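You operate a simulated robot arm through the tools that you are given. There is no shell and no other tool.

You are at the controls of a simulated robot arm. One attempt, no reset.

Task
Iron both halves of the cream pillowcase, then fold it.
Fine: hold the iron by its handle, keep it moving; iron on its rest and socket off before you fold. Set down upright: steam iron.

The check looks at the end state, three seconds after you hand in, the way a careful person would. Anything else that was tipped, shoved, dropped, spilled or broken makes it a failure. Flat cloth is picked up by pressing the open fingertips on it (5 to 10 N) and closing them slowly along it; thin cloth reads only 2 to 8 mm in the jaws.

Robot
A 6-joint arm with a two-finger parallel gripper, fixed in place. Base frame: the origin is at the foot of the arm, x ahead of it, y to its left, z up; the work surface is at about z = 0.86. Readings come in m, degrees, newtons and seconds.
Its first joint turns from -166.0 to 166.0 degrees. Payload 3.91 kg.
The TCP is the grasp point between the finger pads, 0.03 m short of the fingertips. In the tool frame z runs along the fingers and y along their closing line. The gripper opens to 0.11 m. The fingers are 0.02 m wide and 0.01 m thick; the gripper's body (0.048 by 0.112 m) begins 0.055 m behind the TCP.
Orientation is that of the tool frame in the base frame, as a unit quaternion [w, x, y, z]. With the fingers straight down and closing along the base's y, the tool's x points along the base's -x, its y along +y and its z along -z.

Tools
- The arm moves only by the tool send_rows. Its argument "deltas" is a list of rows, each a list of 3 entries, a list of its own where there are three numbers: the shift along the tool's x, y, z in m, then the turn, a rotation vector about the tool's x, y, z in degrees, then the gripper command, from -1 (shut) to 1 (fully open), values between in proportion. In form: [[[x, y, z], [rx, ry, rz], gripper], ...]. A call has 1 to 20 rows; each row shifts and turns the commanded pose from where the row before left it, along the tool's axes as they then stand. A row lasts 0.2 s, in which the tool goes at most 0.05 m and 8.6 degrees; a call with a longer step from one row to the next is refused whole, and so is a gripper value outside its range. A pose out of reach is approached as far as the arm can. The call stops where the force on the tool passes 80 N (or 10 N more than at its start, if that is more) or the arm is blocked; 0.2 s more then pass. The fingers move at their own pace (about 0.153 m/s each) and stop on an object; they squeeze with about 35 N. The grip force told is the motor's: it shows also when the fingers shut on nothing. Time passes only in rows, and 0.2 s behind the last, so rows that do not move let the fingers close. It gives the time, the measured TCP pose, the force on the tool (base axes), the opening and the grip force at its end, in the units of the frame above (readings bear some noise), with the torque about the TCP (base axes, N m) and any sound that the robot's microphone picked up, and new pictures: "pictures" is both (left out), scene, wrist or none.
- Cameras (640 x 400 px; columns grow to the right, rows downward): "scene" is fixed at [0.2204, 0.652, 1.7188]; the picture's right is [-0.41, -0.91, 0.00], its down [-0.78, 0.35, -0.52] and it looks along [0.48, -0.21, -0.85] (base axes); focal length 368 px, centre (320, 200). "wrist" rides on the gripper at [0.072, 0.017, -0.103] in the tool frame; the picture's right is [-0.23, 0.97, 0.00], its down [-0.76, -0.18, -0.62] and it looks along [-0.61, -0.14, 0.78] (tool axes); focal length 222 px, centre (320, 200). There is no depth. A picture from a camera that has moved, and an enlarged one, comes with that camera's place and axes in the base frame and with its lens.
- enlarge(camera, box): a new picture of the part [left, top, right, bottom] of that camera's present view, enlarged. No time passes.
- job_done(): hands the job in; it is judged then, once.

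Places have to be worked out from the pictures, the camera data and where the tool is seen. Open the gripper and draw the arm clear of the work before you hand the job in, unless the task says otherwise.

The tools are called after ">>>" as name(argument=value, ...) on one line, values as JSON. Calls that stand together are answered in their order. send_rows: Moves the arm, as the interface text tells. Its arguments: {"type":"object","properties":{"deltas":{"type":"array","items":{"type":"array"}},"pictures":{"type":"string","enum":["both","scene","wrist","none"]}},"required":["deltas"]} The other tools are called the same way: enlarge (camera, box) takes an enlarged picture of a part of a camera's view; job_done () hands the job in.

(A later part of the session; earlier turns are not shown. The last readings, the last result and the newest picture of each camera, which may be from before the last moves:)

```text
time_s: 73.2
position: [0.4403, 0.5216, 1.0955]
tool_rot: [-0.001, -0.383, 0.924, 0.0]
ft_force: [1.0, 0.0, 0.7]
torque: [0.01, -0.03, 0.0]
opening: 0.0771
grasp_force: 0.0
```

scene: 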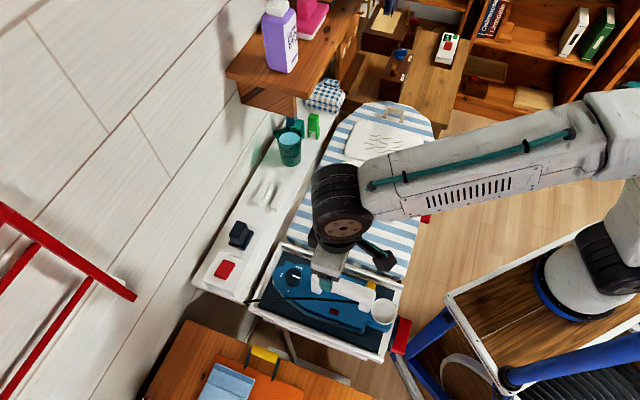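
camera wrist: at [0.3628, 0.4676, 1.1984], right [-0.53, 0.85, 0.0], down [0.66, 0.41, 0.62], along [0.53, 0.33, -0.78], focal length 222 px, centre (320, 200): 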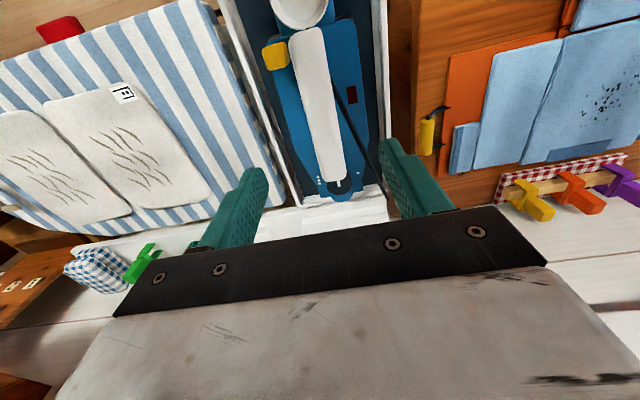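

The lamp is still dark, and an over-hot sole could take a while to cool to the thermostat point. I'll wait longer in bulk and check the lamp periodically.

>>> send_rows(deltas=[[[0, 0, 0], [0, 0, 0], 0.4], [[0, 0, 0], [0, 0, 0], 0.4], [[0, 0, 0], [0, 0, 0], 0.4], [[0, 0, 0], [0, 0, 0], 0.4], [[0, 0, 0], [0, 0, 0], 0.4], [[0, 0, 0], [0, 0, 0], 0.4], [[0, 0, 0], [0, 0, 0], 0.4], [[0, 0, 0], [0, 0, 0], 0.4], [[0, 0, 0], [0, 0, 0], 0.4], [[0, 0, 0], [0, 0, 0], 0.4], [[0, 0, 0], [0, 0, 0], 0.4], [[0, 0, 0], [0, 0, 0], 0.4], [[0, 0, 0], [0, 0, 0], 0.4], [[0, 0, 0], [0, 0, 0], 0.4], [[0, 0, 0], [0, 0, 0], 0.4], [[0, 0, 0], [0, 0, 0], 0.4], [[0, 0, 0], [0, 0, 0], 0.4], [[0, 0, 0], [0, 0, 0], 0.4], [[0, 0, 0], [0, 0, 0], 0.4], [[0, 0, 0], [0, 0, 0], 0.4]], pictures="scene")

>>> send_rows(deltas=[[[0, 0, 0], [0, 0, 0], 0.4], [[0, 0, 0], [0, 0, 0], 0.4], [[0, 0, 0], [0, 0, 0], 0.4], [[0, 0, 0], [0, 0, 0], 0.4], [[0, 0, 0], [0, 0, 0], 0.4], [[0, 0, 0], [0, 0, 0], 0.4], [[0, 0, 0], [0, 0, 0], 0.4], [[0, 0, 0], [0, 0, 0], 0.4], [[0, 0, 0], [0, 0, 0], 0.4], [[0, 0, 0], [0, 0, 0], 0.4], [[0, 0, 0], [0, 0, 0], 0.4], [[0, 0, 0], [0, 0, 0], 0.4], [[0, 0, 0], [0, 0, 0], 0.4], [[0, 0, 0], [0, 0, 0], 0.4], [[0, 0, 0], [0, 0, 0], 0.4], [[0, 0, 0], [0, 0, 0], 0.4], [[0, 0, 0], [0, 0, 0], 0.4], [[0, 0, 0], [0, 0, 0], 0.4], [[0, 0, 0], [0, 0, 0], 0.4], [[0, 0, 0], [0, 0, 0], 0.4]], pictures="scene")

>>> send_rows(deltas=[[[0, 0, 0], [0, 0, 0], 0.4], [[0, 0, 0], [0, 0, 0], 0.4], [[0, 0, 0], [0, 0, 0], 0.4], [[0, 0, 0], [0, 0, 0], 0.4], [[0, 0, 0], [0, 0, 0], 0.4], [[0, 0, 0], [0, 0, 0], 0.4], [[0, 0, 0], [0, 0, 0], 0.4], [[0, 0, 0], [0, 0, 0], 0.4], [[0, 0, 0], [0, 0, 0], 0.4], [[0, 0, 0], [0, 0, 0], 0.4], [[0, 0, 0], [0, 0, 0], 0.4], [[0, 0, 0], [0, 0, 0], 0.4], [[0, 0, 0], [0, 0, 0], 0.4], [[0, 0, 0], [0, 0, 0], 0.4], [[0, 0, 0], [0, 0, 0], 0.4], [[0, 0, 0], [0, 0, 0], 0.4], [[0, 0, 0], [0, 0, 0], 0.4], [[0, 0, 0], [0, 0, 0], 0.4], [[0, 0, 0], [0, 0, 0], 0.4], [[0, 0, 0], [0, 0, 0], 0.4]], pictures="scene")

```text
time_s: 77.4
position: [0.4401, 0.5218, 1.0954]
tool_rot: [-0.001, -0.382, 0.924, 0.001]
ft_force: [0.4, 0.4, 1.4]
torque: [-0.02, 0.01, -0.03]
opening: 0.0769
grasp_force: 0.0
```

scene: 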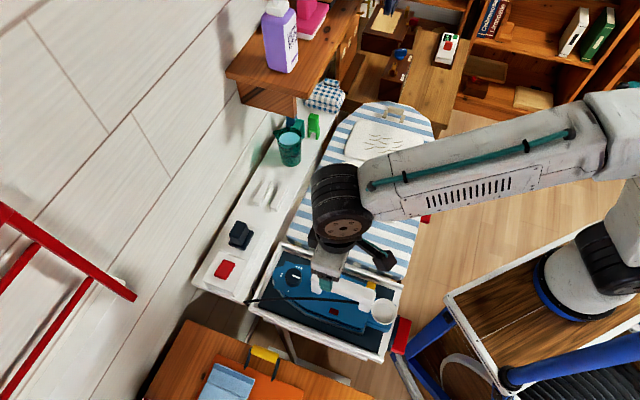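

```text
time_s: 81.6
position: [0.4405, 0.5219, 1.0954]
tool_rot: [-0.001, -0.382, 0.924, 0.0]
ft_force: [-0.3, 0.4, -0.2]
torque: [0.01, 0.0, -0.07]
opening: 0.0771
grasp_force: 0.2
```

scene: 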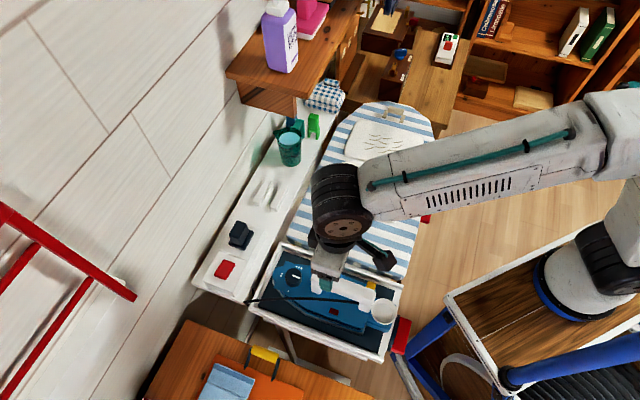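

```text
time_s: 85.8
position: [0.4401, 0.5212, 1.0965]
tool_rot: [0.0, -0.384, 0.924, 0.001]
ft_force: [0.1, 0.6, 0.3]
torque: [-0.03, 0.03, 0.03]
opening: 0.0771
grasp_force: 0.1
```

scene: 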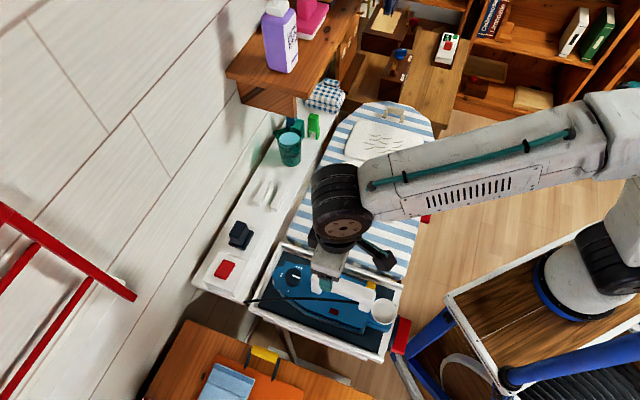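

I want to gauge the sole temperature before touching cloth. If the setpoint follows the dial, the lamp should light as soon as the setpoint passes the actual temperature. I'll go back over the dial and grip it so I can nudge it up in small steps.

>>> send_rows(deltas=[[[-0.0456, 0.0012, 0], [0, 0, 0], 0.1], [[-0.0456, 0.0012, 0], [0, 0, 0], 0.1], [[0, 0, 0], [0, 0, -8], -0.05], [[0, 0, 0], [0, 0, -8], -0.05], [[0, 0, 0], [0, 0, -8], -0.05], [[0, 0, 0], [0, 0, -8], -0.05], [[0, 0, 0], [0, 0, -8], -0.05], [[0, 0, 0.04], [0, 0, 0], -0.05], [[0, 0, 0.04], [0, 0, 0], -0.05], [[0, 0, 0.04], [0, 0, 0], -0.05], [[0, 0, 0.025], [0, 0, 0], -0.05], [[0, 0, 0.0055], [0, 0, 0], -0.05], [[0, 0, 0], [0, 0, 0], -0.4], [[0, 0, 0], [0, 0, 0], -1], [[0, 0, 0], [0, 0, 0], -1]], pictures="scene")

>>> enlarge(camera="wrist", box=[240, 100, 420, 240])

```text
time_s: 89.0
position: [0.5012, 0.5904, 0.9434]
tool_rot: [0.001, -0.676, 0.737, 0.001]
ft_force: [3.1, 1.9, 0.0]
torque: [0.39, -0.18, 0.01]
opening: 0.0371
grasp_force: 35.0
```

scene: 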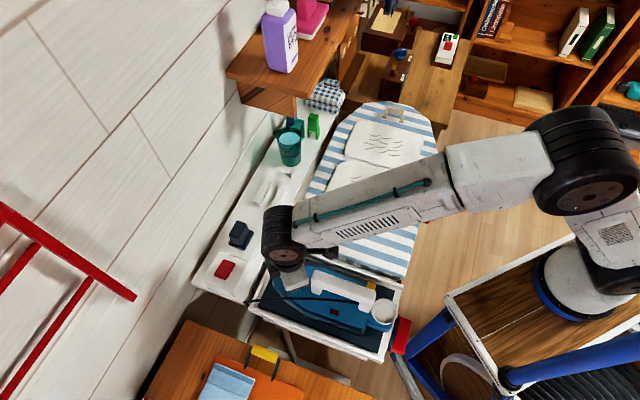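

```text
2.86 times, centred on (330, 170) of wrist
camera zoom: at [0.4785, 0.5199, 1.0458], right [-0.95, 0.31, 0.0], down [0.24, 0.74, 0.62], along [0.19, 0.59, -0.78], focal length 635 px, centre (291, 286)
```

zoom: 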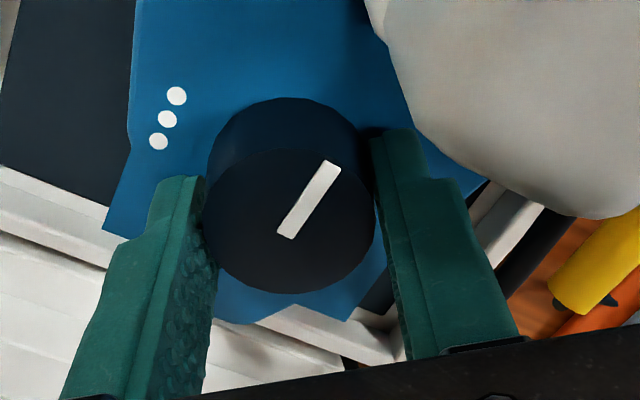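

Gripped. I'll nudge the dial clockwise in about 10° steps and look at the lamp after each.

>>> send_rows(deltas=[[[0, 0, 0], [0, 0, 5], -1], [[0, 0, 0], [0, 0, 5], -1], [[0, 0, 0], [0, 0, 0], -1]], pictures="scene")

>>> send_rows(deltas=[[[0, 0, 0], [0, 0, 5], -1], [[0, 0, 0], [0, 0, 5], -1], [[0, 0, 0], [0, 0, 0], -1]], pictures="scene")

>>> send_rows(deltas=[[[0, 0, 0], [0, 0, 5], -1], [[0, 0, 0], [0, 0, 5], -1], [[0, 0, 0], [0, 0, 0], -1]], pictures="scene")

```text
time_s: 89.8
position: [0.5017, 0.5902, 0.9438]
tool_rot: [0.0, -0.609, 0.793, 0.001]
ft_force: [4.3, 4.2, -0.2]
torque: [0.67, -0.26, 0.01]
opening: 0.0367
grasp_force: 34.7
```

scene: 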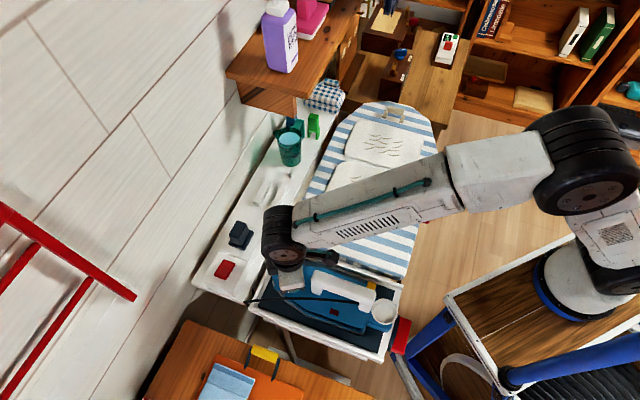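

```text
time_s: 90.6
position: [0.5028, 0.5901, 0.9435]
tool_rot: [-0.001, -0.538, 0.843, 0.001]
ft_force: [4.1, 2.4, 0.0]
torque: [0.51, -0.28, 0.0]
opening: 0.0369
grasp_force: 35.1
```

scene: 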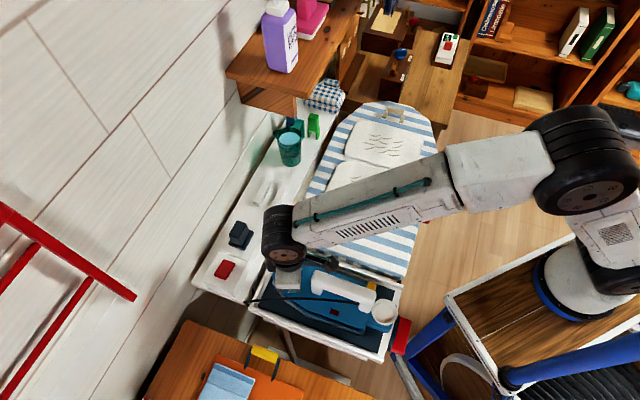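

```text
time_s: 91.4
position: [0.5012, 0.5882, 0.9442]
tool_rot: [0.0, -0.462, 0.887, 0.001]
ft_force: [2.5, 0.8, 0.1]
torque: [0.52, -0.33, 0.01]
opening: 0.0368
grasp_force: 34.9
```

scene: 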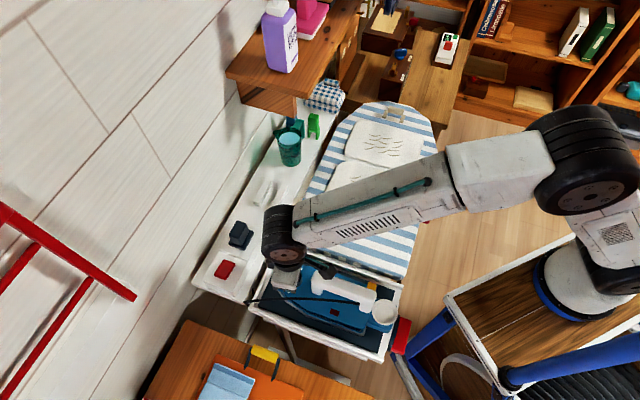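

The lamp is still dark at +30°. I'll continue in steps.

>>> send_rows(deltas=[[[0, 0, 0], [0, 0, 5], -1], [[0, 0, 0], [0, 0, 5], -1], [[0, 0, 0], [0, 0, 0], -1]], pictures="scene")

>>> send_rows(deltas=[[[0, 0, 0], [0, 0, 5], -1], [[0, 0, 0], [0, 0, 5], -1], [[0, 0, 0], [0, 0, 0], -1]], pictures="scene")

```text
time_s: 92.2
position: [0.5009, 0.5909, 0.9432]
tool_rot: [0.0, -0.383, 0.924, 0.0]
ft_force: [0.6, 0.8, 0.6]
torque: [0.63, -0.58, -0.02]
opening: 0.037
grasp_force: 35.1
```

scene: 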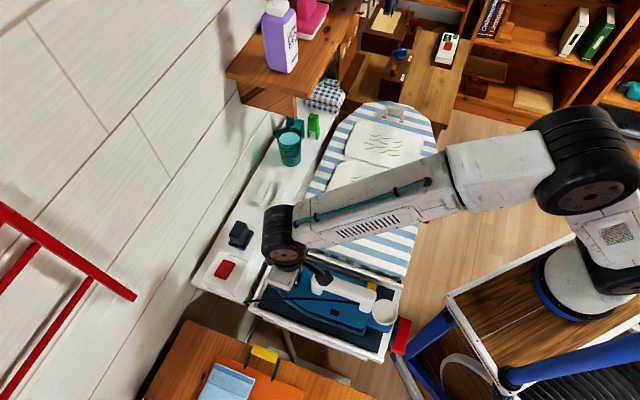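

```text
time_s: 93.0
position: [0.5028, 0.5884, 0.9439]
tool_rot: [0.0, -0.301, 0.954, 0.001]
ft_force: [-0.9, -0.9, -0.1]
torque: [0.39, -0.55, 0.03]
opening: 0.0367
grasp_force: 35.1
```

scene: 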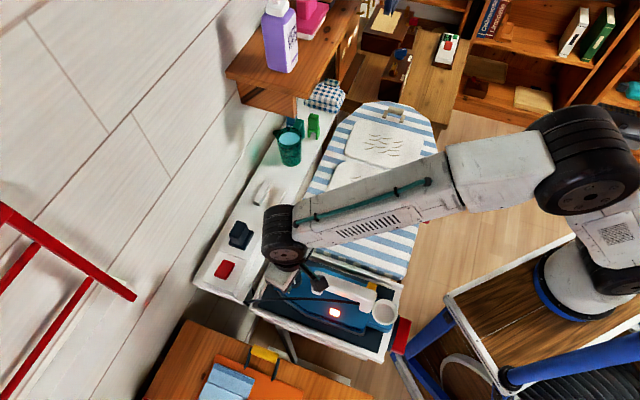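

The lamp came on between +40° and +50°, so the dial works by nearest mark. Clockwise of the original position is hotter, and the original position is one step below the top, which is the two-dot setting. I'll turn back 50° at once so it doesn't overheat.

>>> send_rows(deltas=[[[0, 0, 0], [0, 0, -7.2], -1], [[0, 0, 0], [0, 0, -7.2], -1], [[0, 0, 0], [0, 0, -7.2], -1], [[0, 0, 0], [0, 0, -7.2], -1], [[0, 0, 0], [0, 0, -7.2], -1], [[0, 0, 0], [0, 0, -7.2], -1], [[0, 0, 0], [0, 0, -7.2], -1], [[0, 0, 0], [0, 0, 0], -1]], pictures="scene")

>>> enlarge(camera="wrist", box=[240, 100, 420, 240])

>>> enlarge(camera="scene", box=[260, 240, 410, 350])

```text
time_s: 94.8
position: [0.5011, 0.5892, 0.9443]
tool_rot: [0.001, -0.679, 0.734, 0.001]
ft_force: [0.7, 1.7, -0.3]
torque: [-0.07, -0.21, 0.03]
opening: 0.0368
grasp_force: 35.0
```

scene: 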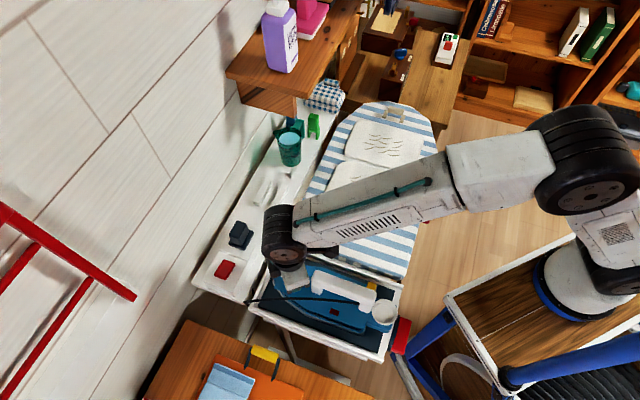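

```text
2.86 times, centred on (330, 170) of wrist
camera zoom: at [0.4793, 0.5184, 1.047], right [-0.95, 0.3, 0.0], down [0.24, 0.74, 0.62], along [0.19, 0.59, -0.78], focal length 635 px, centre (291, 286)
```

zoom: 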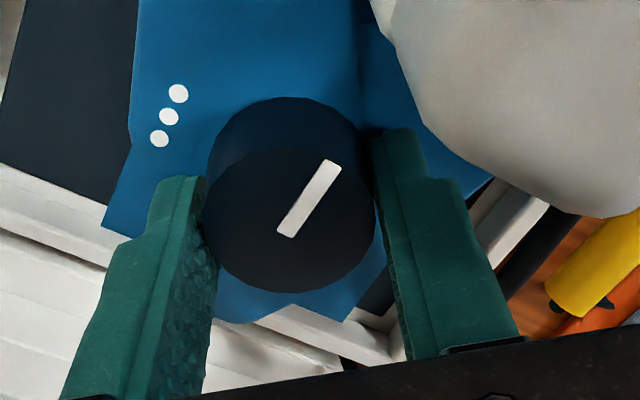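

```text
3.64 times, centred on (335, 295) of scene
camera zoom: at [0.2204, 0.652, 1.7188], right [-0.41, -0.91, 0.0], down [-0.78, 0.35, -0.52], along [0.48, -0.21, -0.85], focal length 1340 px, centre (266, -146)
```

zoom: 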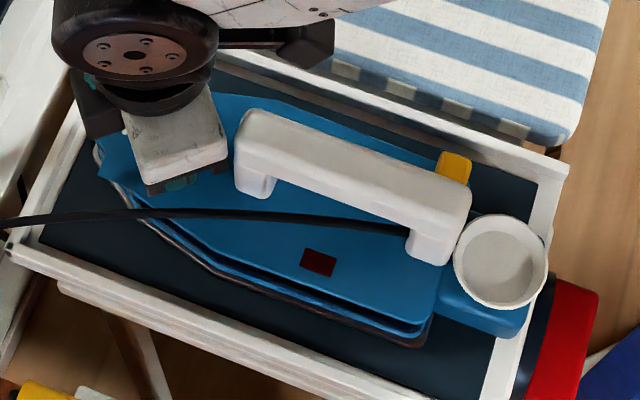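

The dial is back at the original setting. To be certain of the temperature, I'll drop it one step cooler for a while, then return and see whether the lamp lights there, which would confirm this is a real heating setting. First I'll regrasp with room to turn counter-clockwise.

>>> send_rows(deltas=[[[0, 0, 0], [0, 0, 0], -0.05], [[0, 0, 0], [0, 0, 0], -0.05], [[0, 0, 0], [0, 0, 7.2], -0.05], [[0, 0, 0], [0, 0, 7.2], -0.05], [[0, 0, 0], [0, 0, 7.2], -0.05], [[0, 0, 0], [0, 0, 7.2], -0.05], [[0, 0, 0], [0, 0, 7.2], -0.05], [[0, 0, 0], [0, 0, 7.2], -0.05], [[0, 0, 0], [0, 0, 7.2], -0.05], [[0, 0, 0], [0, 0, 0], -0.4], [[0, 0, 0], [0, 0, 0], -1], [[0, 0, 0], [0, 0, 0], -1], [[0, 0, 0], [0, 0, -7.5], -1], [[0, 0, 0], [0, 0, -7.5], -1], [[0, 0, 0], [0, 0, -7.5], -1], [[0, 0, 0], [0, 0, -7.5], -1], [[0, 0, 0], [0, 0, -7.5], -1], [[0, 0, 0], [0, 0, -7.5], -1], [[0, 0, 0], [0, 0, -7.5], -1], [[0, 0, 0], [0, 0, -7.5], -1]], pictures="scene")

>>> enlarge(camera="wrist", box=[240, 100, 420, 240])

```text
time_s: 99.0
position: [0.5011, 0.5906, 0.9443]
tool_rot: [0.0, 0.739, -0.674, -0.001]
ft_force: [-1.4, 3.9, -0.1]
torque: [-0.18, 0.26, -0.05]
opening: 0.0368
grasp_force: 35.3
```

scene: 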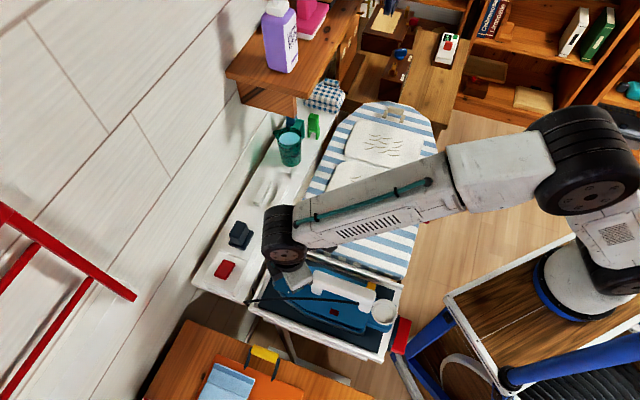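

```text
2.86 times, centred on (330, 170) of wrist
camera zoom: at [0.4908, 0.516, 1.047], right [-0.99, 0.14, 0.0], down [0.11, 0.77, 0.62], along [0.09, 0.62, -0.78], focal length 635 px, centre (291, 286)
```

zoom: 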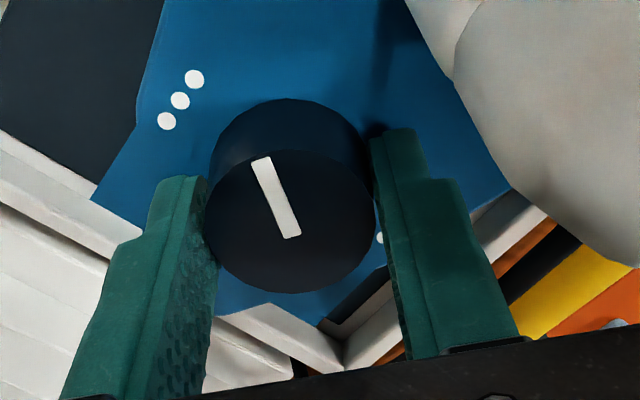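

The bar is 54° counter-clockwise, in the cooler zone. I'll wait here about 34 s to let the sole cool.

>>> send_rows(deltas=[[[0, 0, 0], [0, 0, 0], -1], [[0, 0, 0], [0, 0, 0], -1], [[0, 0, 0], [0, 0, 0], -1], [[0, 0, 0], [0, 0, 0], -1], [[0, 0, 0], [0, 0, 0], -1], [[0, 0, 0], [0, 0, 0], -1], [[0, 0, 0], [0, 0, 0], -1], [[0, 0, 0], [0, 0, 0], -1], [[0, 0, 0], [0, 0, 0], -1], [[0, 0, 0], [0, 0, 0], -1], [[0, 0, 0], [0, 0, 0], -1], [[0, 0, 0], [0, 0, 0], -1], [[0, 0, 0], [0, 0, 0], -1], [[0, 0, 0], [0, 0, 0], -1], [[0, 0, 0], [0, 0, 0], -1], [[0, 0, 0], [0, 0, 0], -1], [[0, 0, 0], [0, 0, 0], -1], [[0, 0, 0], [0, 0, 0], -1], [[0, 0, 0], [0, 0, 0], -1], [[0, 0, 0], [0, 0, 0], -1]], pictures="none")

>>> send_rows(deltas=[[[0, 0, 0], [0, 0, 0], -1], [[0, 0, 0], [0, 0, 0], -1], [[0, 0, 0], [0, 0, 0], -1], [[0, 0, 0], [0, 0, 0], -1], [[0, 0, 0], [0, 0, 0], -1], [[0, 0, 0], [0, 0, 0], -1], [[0, 0, 0], [0, 0, 0], -1], [[0, 0, 0], [0, 0, 0], -1], [[0, 0, 0], [0, 0, 0], -1], [[0, 0, 0], [0, 0, 0], -1], [[0, 0, 0], [0, 0, 0], -1], [[0, 0, 0], [0, 0, 0], -1], [[0, 0, 0], [0, 0, 0], -1], [[0, 0, 0], [0, 0, 0], -1], [[0, 0, 0], [0, 0, 0], -1], [[0, 0, 0], [0, 0, 0], -1], [[0, 0, 0], [0, 0, 0], -1], [[0, 0, 0], [0, 0, 0], -1], [[0, 0, 0], [0, 0, 0], -1], [[0, 0, 0], [0, 0, 0], -1]], pictures="none")

>>> send_rows(deltas=[[[0, 0, 0], [0, 0, 0], -1], [[0, 0, 0], [0, 0, 0], -1], [[0, 0, 0], [0, 0, 0], -1], [[0, 0, 0], [0, 0, 0], -1], [[0, 0, 0], [0, 0, 0], -1], [[0, 0, 0], [0, 0, 0], -1], [[0, 0, 0], [0, 0, 0], -1], [[0, 0, 0], [0, 0, 0], -1], [[0, 0, 0], [0, 0, 0], -1], [[0, 0, 0], [0, 0, 0], -1], [[0, 0, 0], [0, 0, 0], -1], [[0, 0, 0], [0, 0, 0], -1], [[0, 0, 0], [0, 0, 0], -1], [[0, 0, 0], [0, 0, 0], -1], [[0, 0, 0], [0, 0, 0], -1], [[0, 0, 0], [0, 0, 0], -1], [[0, 0, 0], [0, 0, 0], -1], [[0, 0, 0], [0, 0, 0], -1], [[0, 0, 0], [0, 0, 0], -1], [[0, 0, 0], [0, 0, 0], -1]], pictures="none")

>>> send_rows(deltas=[[[0, 0, 0], [0, 0, 0], -1], [[0, 0, 0], [0, 0, 0], -1], [[0, 0, 0], [0, 0, 0], -1], [[0, 0, 0], [0, 0, 0], -1], [[0, 0, 0], [0, 0, 0], -1], [[0, 0, 0], [0, 0, 0], -1], [[0, 0, 0], [0, 0, 0], -1], [[0, 0, 0], [0, 0, 0], -1], [[0, 0, 0], [0, 0, 0], -1], [[0, 0, 0], [0, 0, 0], -1], [[0, 0, 0], [0, 0, 0], -1], [[0, 0, 0], [0, 0, 0], -1], [[0, 0, 0], [0, 0, 0], -1], [[0, 0, 0], [0, 0, 0], -1], [[0, 0, 0], [0, 0, 0], -1], [[0, 0, 0], [0, 0, 0], -1], [[0, 0, 0], [0, 0, 0], -1], [[0, 0, 0], [0, 0, 0], -1], [[0, 0, 0], [0, 0, 0], -1], [[0, 0, 0], [0, 0, 0], -1]], pictures="scene")

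```text
time_s: 103.2
position: [0.5015, 0.5899, 0.9448]
tool_rot: [0.0, 0.737, -0.675, 0.0]
ft_force: [-2.7, -2.0, 0.8]
torque: [-0.12, 0.12, 0.0]
opening: 0.0368
grasp_force: 35.5
```

```text
time_s: 107.4
position: [0.502, 0.5898, 0.9445]
tool_rot: [0.0, 0.737, -0.676, 0.0]
ft_force: [-2.0, -0.1, 1.1]
torque: [-0.03, 0.02, 0.02]
opening: 0.037
grasp_force: 34.8
```

```text
time_s: 111.6
position: [0.5022, 0.5917, 0.944]
tool_rot: [-0.001, 0.737, -0.675, 0.0]
ft_force: [-1.3, 0.3, 1.6]
torque: [-0.01, -0.01, 0.02]
opening: 0.0371
grasp_force: 35.1
```

```text
time_s: 115.8
position: [0.502, 0.5888, 0.9449]
tool_rot: [-0.001, 0.738, -0.675, 0.0]
ft_force: [1.3, 0.8, 2.9]
torque: [0.04, -0.03, 0.02]
opening: 0.0368
grasp_force: 35.3
```

scene: 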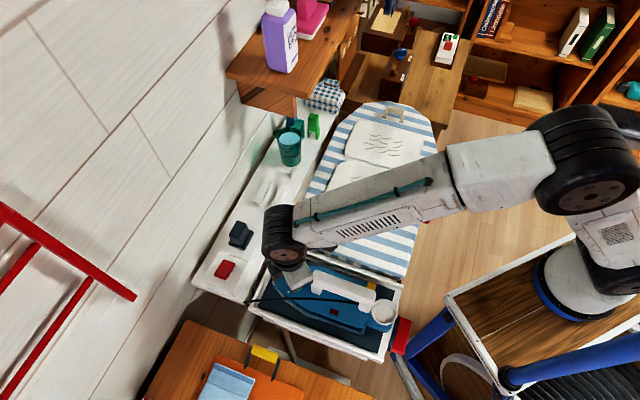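

I'll turn it back 54° to the original setting and look at the lamp right away.

>>> send_rows(deltas=[[[0, 0, 0], [0, 0, 7.7], -1], [[0, 0, 0], [0, 0, 7.7], -1], [[0, 0, 0], [0, 0, 7.7], -1], [[0, 0, 0], [0, 0, 7.7], -1], [[0, 0, 0], [0, 0, 7.7], -1], [[0, 0, 0], [0, 0, 7.7], -1], [[0, 0, 0], [0, 0, 7.7], -1]], pictures="scene")

>>> enlarge(camera="wrist", box=[240, 100, 420, 240])

>>> enlarge(camera="scene", box=[260, 240, 410, 350])

```text
time_s: 117.4
position: [0.503, 0.5891, 0.9439]
tool_rot: [0.0, -0.35, 0.937, 0.001]
ft_force: [13.4, 3.8, 10.1]
torque: [0.43, -0.75, 0.0]
opening: 0.037
grasp_force: 34.9
```

scene: 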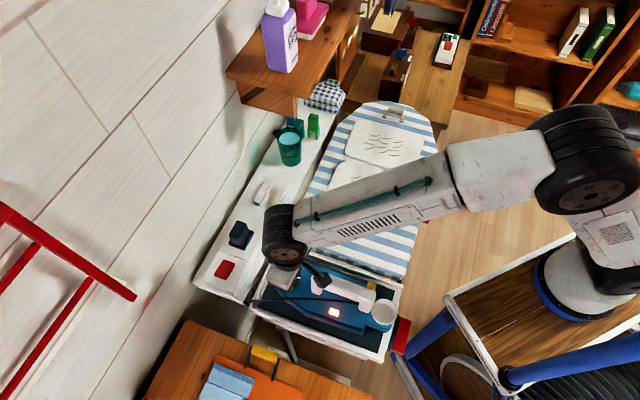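

```text
2.86 times, centred on (330, 170) of wrist
camera zoom: at [0.4368, 0.5538, 1.0471], right [-0.47, 0.88, 0.0], down [0.69, 0.36, 0.62], along [0.55, 0.29, -0.78], focal length 635 px, centre (291, 286)
```

zoom: 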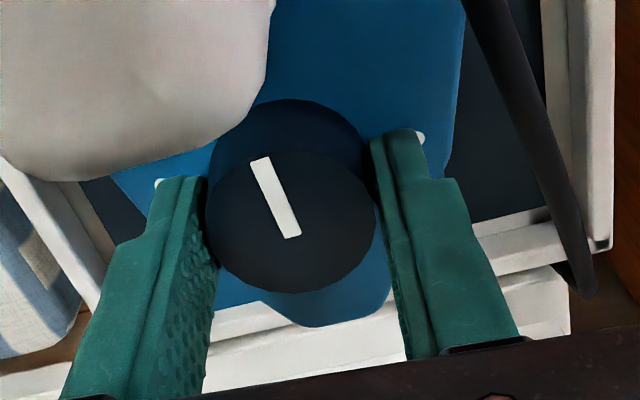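

```text
3.64 times, centred on (335, 295) of scene
camera zoom: at [0.2204, 0.652, 1.7188], right [-0.41, -0.91, 0.0], down [-0.78, 0.35, -0.52], along [0.48, -0.21, -0.85], focal length 1340 px, centre (266, -146)
```

zoom: 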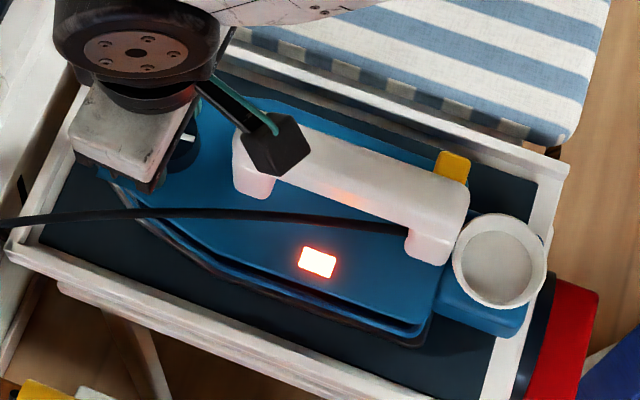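

The lamp is now lit at this setting, which confirms it as a real heating position: the two-dot step, with off and one dot below it and three above. I'll release, lift and move over the handle while it comes up to temperature.

>>> send_rows(deltas=[[[0, 0, 0], [0, 0, 0], -0.05], [[0, 0, 0], [0, 0, 0], 0.1], [[0, 0, -0.03], [0, 0, 0], 0.1], [[0, 0, -0.04], [0, 0, 0], 0.2], [[0, 0, -0.04], [0, 0, 0], 0.2], [[0, 0, -0.03], [0, 0, -4], 0.2], [[0.046, -0.001, 0], [0, 0, 0], 0.2], [[0.046, -0.001, 0], [0, 0, 0], 0.2], [[0, 0, 0], [0, 0, 0], 0.2]])

>>> enlarge(camera="scene", box=[260, 240, 410, 350])

>>> enlarge(camera="wrist", box=[220, 0, 420, 200])

```text
time_s: 119.4
position: [0.4368, 0.5203, 1.0828]
tool_rot: [0.0, -0.383, 0.924, 0.001]
ft_force: [0.8, 0.8, -0.5]
torque: [-0.01, 0.0, 0.03]
opening: 0.0661
grasp_force: 0.1
camera wrist: at [0.3738, 0.4808, 1.1857], right [-0.53, 0.85, 0.0], down [0.66, 0.41, 0.62], along [0.53, 0.33, -0.78], focal length 222 px, centre (320, 200)
```

scene: 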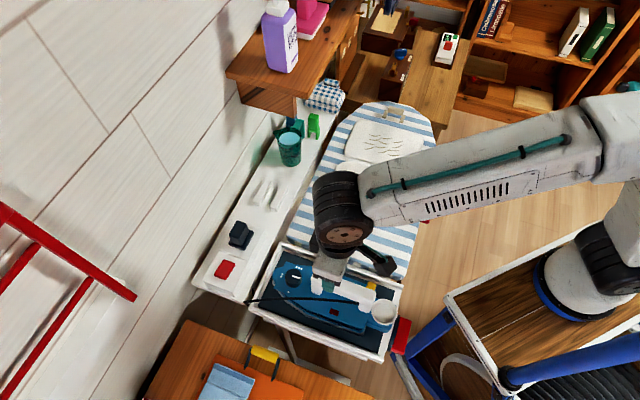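
wrist: 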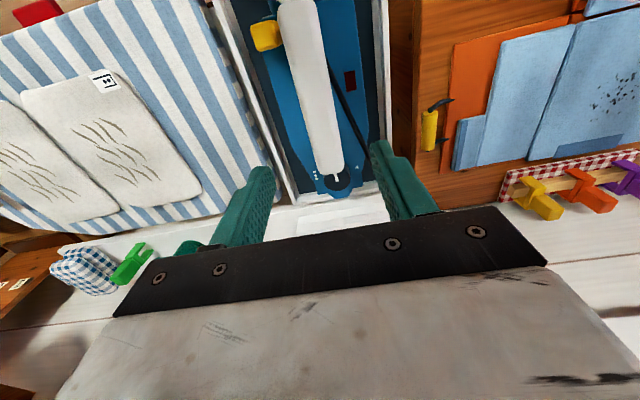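

```text
3.64 times, centred on (335, 295) of scene
camera zoom: at [0.2204, 0.652, 1.7188], right [-0.41, -0.91, 0.0], down [-0.78, 0.35, -0.52], along [0.48, -0.21, -0.85], focal length 1340 px, centre (266, -146)
```

zoom: 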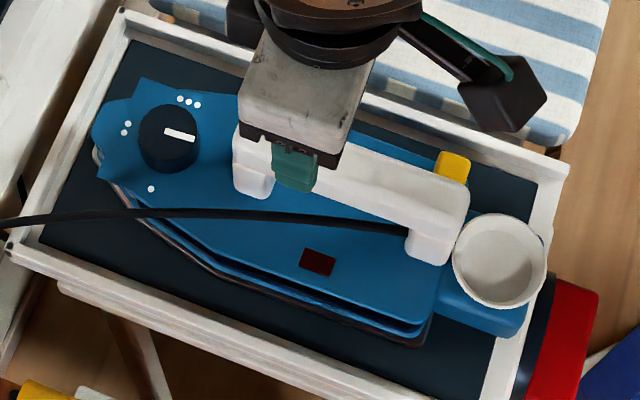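

```text
2.00 times, centred on (320, 100) of wrist
camera zoom: at [0.3738, 0.4808, 1.1857], right [-0.53, 0.85, 0.0], down [0.66, 0.41, 0.62], along [0.53, 0.33, -0.78], focal length 444 px, centre (320, 400)
```

zoom: 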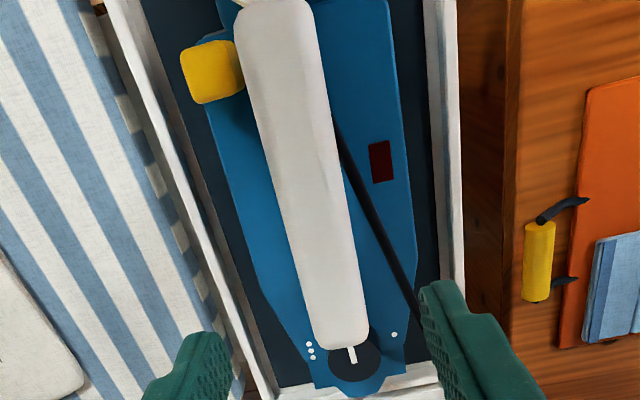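

The lamp went out again, so the sole is at the two-dot temperature now. I'll descend on the handle at about u = 0.682 with fingertips at z ≈ 0.955, above the cord, and close.

>>> send_rows(deltas=[[[-0.005, 0.001, 0.03], [0, 0, 0], -0.15], [[0, 0, 0.04], [0, 0, 0], -0.15], [[0, 0, 0.02], [0, 0, 0], -0.15], [[0, 0, 0.008], [0, 0, 0], -0.15], [[0, 0, 0], [0, 0, 0], -0.15]])

>>> enlarge(camera="wrist", box=[200, 60, 440, 240])

>>> enlarge(camera="scene", box=[280, 250, 390, 330])

```text
time_s: 120.6
position: [0.4398, 0.5267, 0.9858]
tool_rot: [-0.001, -0.384, 0.923, 0.001]
ft_force: [-0.1, 0.4, 0.1]
torque: [-0.01, 0.01, 0.02]
opening: 0.0466
grasp_force: 0.2
camera wrist: at [0.3768, 0.4873, 1.0882], right [-0.53, 0.85, 0.0], down [0.66, 0.41, 0.62], along [0.53, 0.33, -0.78], focal length 222 px, centre (320, 200)
```

scene: 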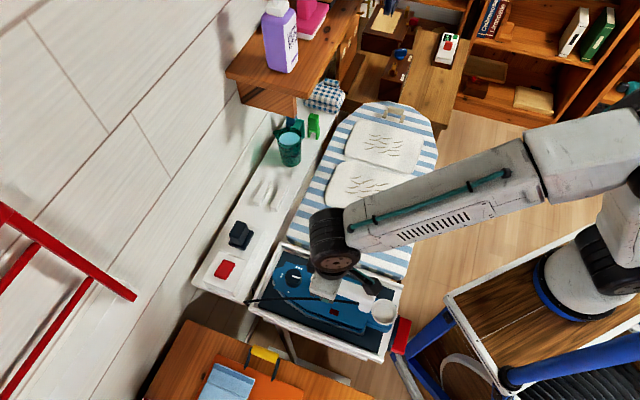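
wrist: 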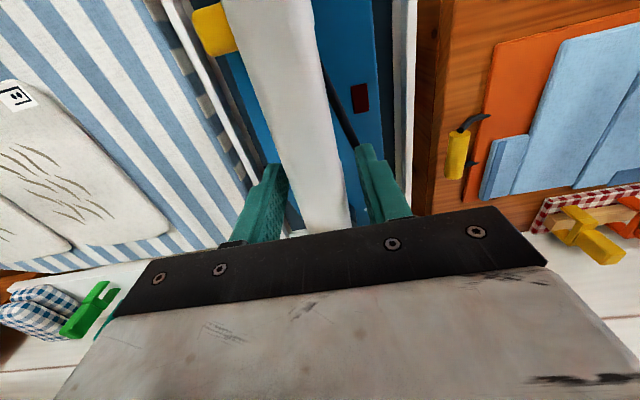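

```text
2.22 times, centred on (320, 150) of wrist
camera zoom: at [0.3768, 0.4873, 1.0882], right [-0.53, 0.85, 0.0], down [0.66, 0.41, 0.62], along [0.53, 0.33, -0.78], focal length 494 px, centre (320, 311)
```

zoom: 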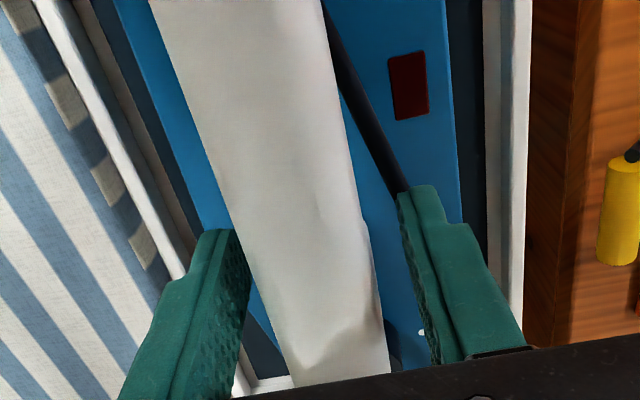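

```text
5.00 times, centred on (335, 290) of scene
camera zoom: at [0.2204, 0.652, 1.7188], right [-0.41, -0.91, 0.0], down [-0.78, 0.35, -0.52], along [0.48, -0.21, -0.85], focal length 1842 px, centre (245, -250)
```

zoom: 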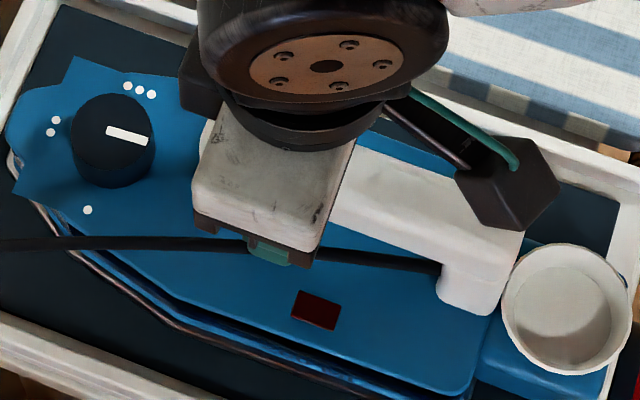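

The fingers straddle the handle and no contact shows. I'll close on it.

>>> send_rows(deltas=[[[0, 0, 0], [0, 0, 0], -0.3], [[0, 0, 0], [0, 0, 0], -0.45], [[0, 0, 0], [0, 0, 0], -0.7], [[0, 0, 0], [0, 0, 0], -1], [[0, 0, 0], [0, 0, 0], -1]], pictures="wrist")

>>> enlarge(camera="wrist", box=[200, 60, 440, 240])

```text
time_s: 121.8
position: [0.4398, 0.5272, 0.985]
tool_rot: [-0.001, -0.384, 0.923, 0.001]
ft_force: [0.8, -1.8, 0.4]
torque: [-0.3, -0.18, -0.57]
opening: 0.0278
grasp_force: 35.2
camera wrist: at [0.377, 0.4872, 1.0884], right [-0.53, 0.85, 0.0], down [0.66, 0.41, 0.62], along [0.53, 0.33, -0.78], focal length 222 px, centre (320, 200)
```

wrist: 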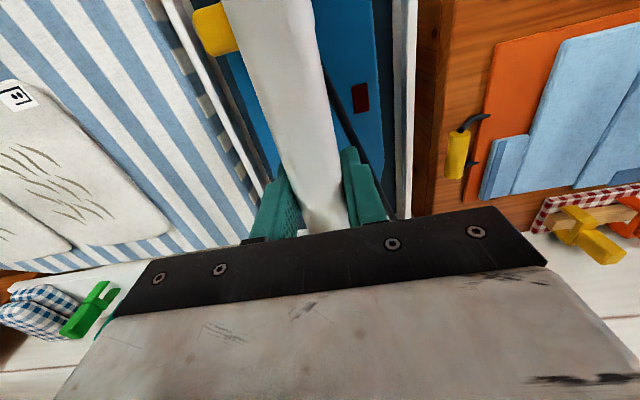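

```text
2.22 times, centred on (320, 150) of wrist
camera zoom: at [0.377, 0.4872, 1.0884], right [-0.53, 0.85, 0.0], down [0.66, 0.41, 0.62], along [0.53, 0.33, -0.78], focal length 494 px, centre (320, 311)
```

zoom: 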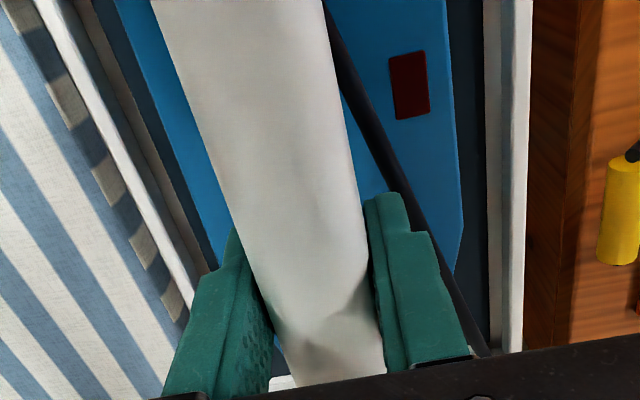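

The handle is gripped at 27.8 mm. I'll lift slowly by 2 cm and check the weight, tilt and slip.

>>> send_rows(deltas=[[[0, 0, -0.005], [0, 0, 0], -1], [[0, 0, -0.005], [0, 0, 0], -1], [[0, 0, -0.005], [0, 0, 0], -1], [[0, 0, -0.005], [0, 0, 0], -1], [[0, 0, 0], [0, 0, 0], -1]])

>>> enlarge(camera="scene", box=[240, 230, 420, 360])

>>> enlarge(camera="wrist", box=[200, 60, 440, 240])

```text
time_s: 123.0
position: [0.4407, 0.5282, 1.0056]
tool_rot: [0.001, -0.384, 0.924, 0.001]
ft_force: [-2.2, 0.2, 2.0]
torque: [0.21, -0.61, 0.08]
opening: 0.0274
grasp_force: 35.0
camera wrist: at [0.3775, 0.488, 1.1083], right [-0.53, 0.85, 0.0], down [0.66, 0.41, 0.62], along [0.53, 0.33, -0.78], focal length 222 px, centre (320, 200)
```

scene: 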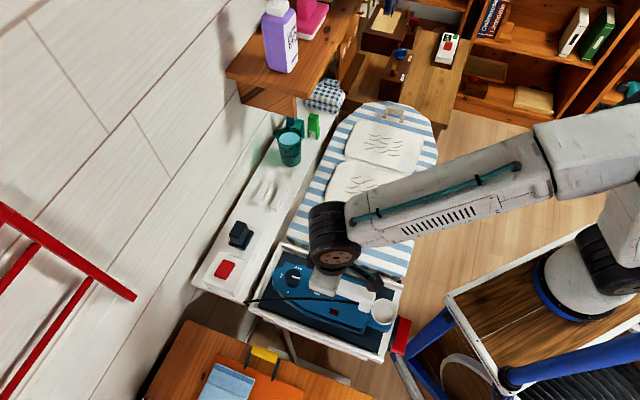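
wrist: 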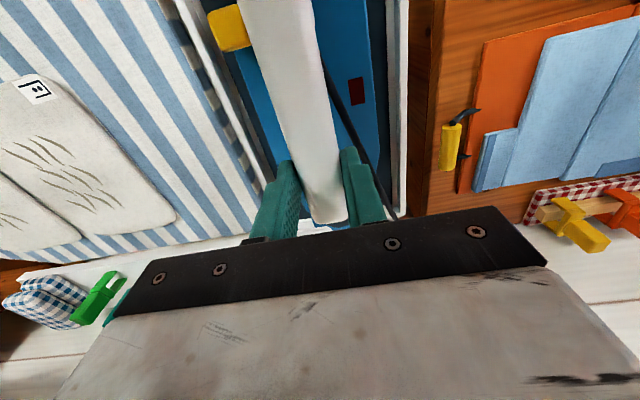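

```text
3.08 times, centred on (330, 295) of scene
camera zoom: at [0.2204, 0.652, 1.7188], right [-0.41, -0.91, 0.0], down [-0.78, 0.35, -0.52], along [0.48, -0.21, -0.85], focal length 1134 px, centre (289, -92)
```

zoom: 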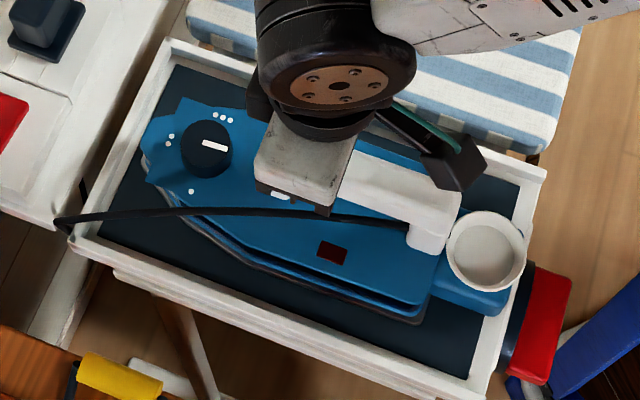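

```text
2.22 times, centred on (320, 150) of wrist
camera zoom: at [0.3775, 0.488, 1.1083], right [-0.53, 0.85, 0.0], down [0.66, 0.41, 0.62], along [0.53, 0.33, -0.78], focal length 494 px, centre (320, 311)
```

zoom: 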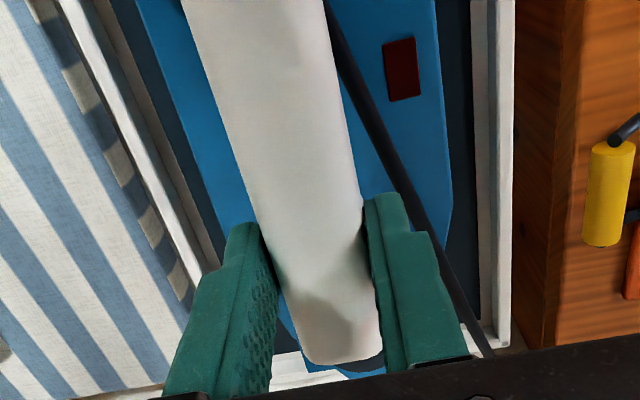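

The force reads no weight and the iron hasn't moved in the picture, so the fingers slid up the handle. I'll open slightly, go about 4 cm lower around the bar, and regrip deeper.

>>> send_rows(deltas=[[[0, 0, 0], [0, 0, 0], -0.3], [[-0.003, 0, 0], [0, 0, 0], -0.3], [[0, 0, 0.015], [0, 0, 0], -0.3], [[0, 0, 0.015], [0, 0, 0], -0.3], [[0, 0, 0], [0, 0, 0], -0.3]], pictures="wrist")

>>> enlarge(camera="wrist", box=[200, 60, 440, 240])

```text
time_s: 124.2
position: [0.4425, 0.5295, 0.9769]
tool_rot: [0.0, -0.383, 0.924, 0.001]
ft_force: [0.3, -0.1, 0.4]
torque: [0.0, -0.03, 0.01]
opening: 0.0387
grasp_force: 0.1
camera wrist: at [0.3803, 0.4899, 1.0795], right [-0.53, 0.85, 0.0], down [0.66, 0.41, 0.62], along [0.53, 0.33, -0.78], focal length 222 px, centre (320, 200)
```

wrist: 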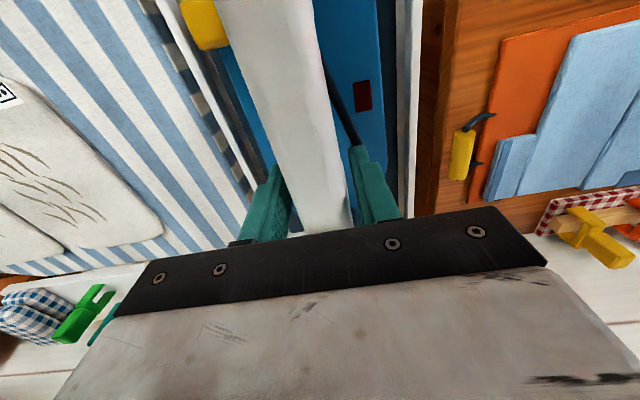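

```text
2.22 times, centred on (320, 150) of wrist
camera zoom: at [0.3803, 0.4899, 1.0795], right [-0.53, 0.85, 0.0], down [0.66, 0.41, 0.62], along [0.53, 0.33, -0.78], focal length 494 px, centre (320, 311)
```

zoom: 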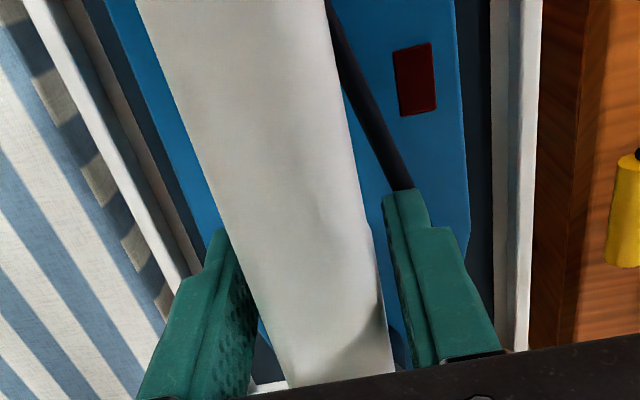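

No contact so far. I'll go another 12 mm down in small steps, checking the force, then close.

>>> send_rows(deltas=[[[0, 0, 0.004], [0, 0, 0], -0.3], [[0, 0, 0.004], [0, 0, 0], -0.3], [[0, 0, 0.004], [0, 0, 0], -0.3], [[0, 0, 0], [0, 0, 0], -0.3]], pictures="none")

>>> send_rows(deltas=[[[0, 0, 0], [0, 0, 0], -0.45], [[0, 0, 0], [0, 0, 0], -0.6], [[0, 0, 0], [0, 0, 0], -1], [[0, 0, 0], [0, 0, 0], -1]], pictures="wrist")

>>> enlarge(camera="wrist", box=[200, 60, 440, 240])

```text
time_s: 125.2
position: [0.443, 0.529, 0.9648]
tool_rot: [0.0, -0.384, 0.923, 0.001]
ft_force: [0.3, 0.4, -0.5]
torque: [-0.04, -0.03, 0.0]
opening: 0.0384
grasp_force: 0.0
```

```text
time_s: 126.2
position: [0.4427, 0.529, 0.9648]
tool_rot: [-0.001, -0.384, 0.923, 0.002]
ft_force: [-5.9, 6.3, -0.3]
torque: [0.58, -0.09, 0.3]
opening: 0.0279
grasp_force: 34.9
camera wrist: at [0.3797, 0.4894, 1.0674], right [-0.53, 0.85, 0.0], down [0.66, 0.41, 0.62], along [0.53, 0.33, -0.78], focal length 222 px, centre (320, 200)
```

wrist: 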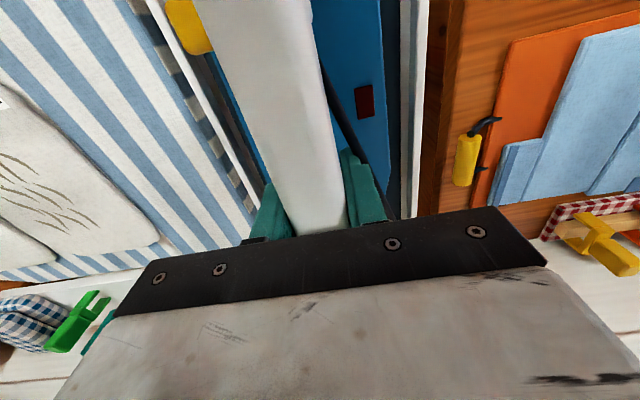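

```text
2.22 times, centred on (320, 150) of wrist
camera zoom: at [0.3797, 0.4894, 1.0674], right [-0.53, 0.85, 0.0], down [0.66, 0.41, 0.62], along [0.53, 0.33, -0.78], focal length 494 px, centre (320, 311)
```

zoom: 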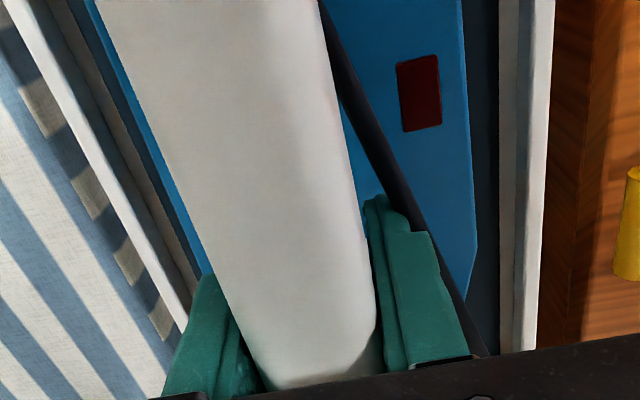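

Gripped deeper. I'll lift 6 mm slowly and read the force.

>>> send_rows(deltas=[[[0, 0.001, -0.002], [0, 0, 0], -1], [[0, 0, -0.002], [0, 0, 0], -1], [[0, 0, -0.002], [0, 0, 0], -1], [[0, 0, 0], [0, 0, 0], -1]], pictures="none")

>>> enlarge(camera="scene", box=[240, 230, 420, 360])

```text
time_s: 127.2
position: [0.4428, 0.5307, 0.9698]
tool_rot: [0.0, -0.384, 0.923, 0.001]
ft_force: [-0.6, 0.5, -10.7]
torque: [0.1, -0.08, -0.01]
opening: 0.0279
grasp_force: 35.0
```

```text
3.08 times, centred on (330, 295) of scene
camera zoom: at [0.2204, 0.652, 1.7188], right [-0.41, -0.91, 0.0], down [-0.78, 0.35, -0.52], along [0.48, -0.21, -0.85], focal length 1134 px, centre (289, -92)
```

zoom: 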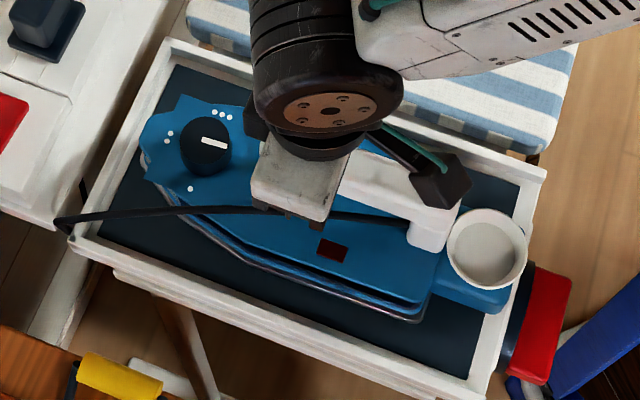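

The force reads -10.7 N with almost no torque, so the iron (about 1.1 kg) is held near its centre of mass. I'll lift it 6 cm clear of the tray.

>>> send_rows(deltas=[[[0, 0, -0.005], [0, 0, 0], -1], [[0, 0, -0.01], [0, 0, 0], -1], [[0, 0, -0.015], [0, 0, 0], -1], [[0, 0, -0.015], [0, 0, 0], -1], [[0, 0, -0.015], [0, 0, 0], -1], [[0, 0, -0.005], [0, 0, 0], -1], [[0, 0, 0], [0, 0, 0], -1]])

>>> enlarge(camera="scene", box=[240, 230, 420, 360])

```text
time_s: 128.8
position: [0.4416, 0.5305, 1.0348]
tool_rot: [-0.001, -0.383, 0.924, 0.0]
ft_force: [-0.1, 0.6, -11.5]
torque: [0.1, -0.12, -0.01]
opening: 0.0276
grasp_force: 35.5
camera wrist: at [0.3798, 0.4913, 1.1377], right [-0.53, 0.85, 0.0], down [0.66, 0.41, 0.62], along [0.53, 0.33, -0.78], focal length 222 px, centre (320, 200)
```

scene: 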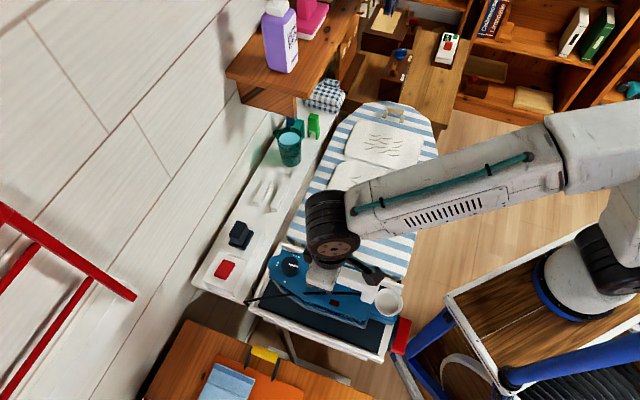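
wrist: 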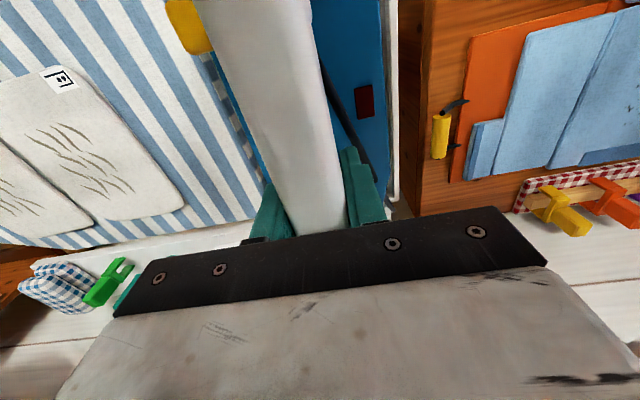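

```text
3.08 times, centred on (330, 295) of scene
camera zoom: at [0.2204, 0.652, 1.7188], right [-0.41, -0.91, 0.0], down [-0.78, 0.35, -0.52], along [0.48, -0.21, -0.85], focal length 1134 px, centre (289, -92)
```

zoom: 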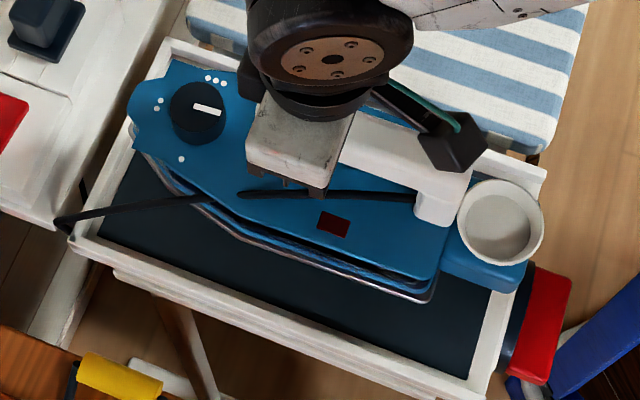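

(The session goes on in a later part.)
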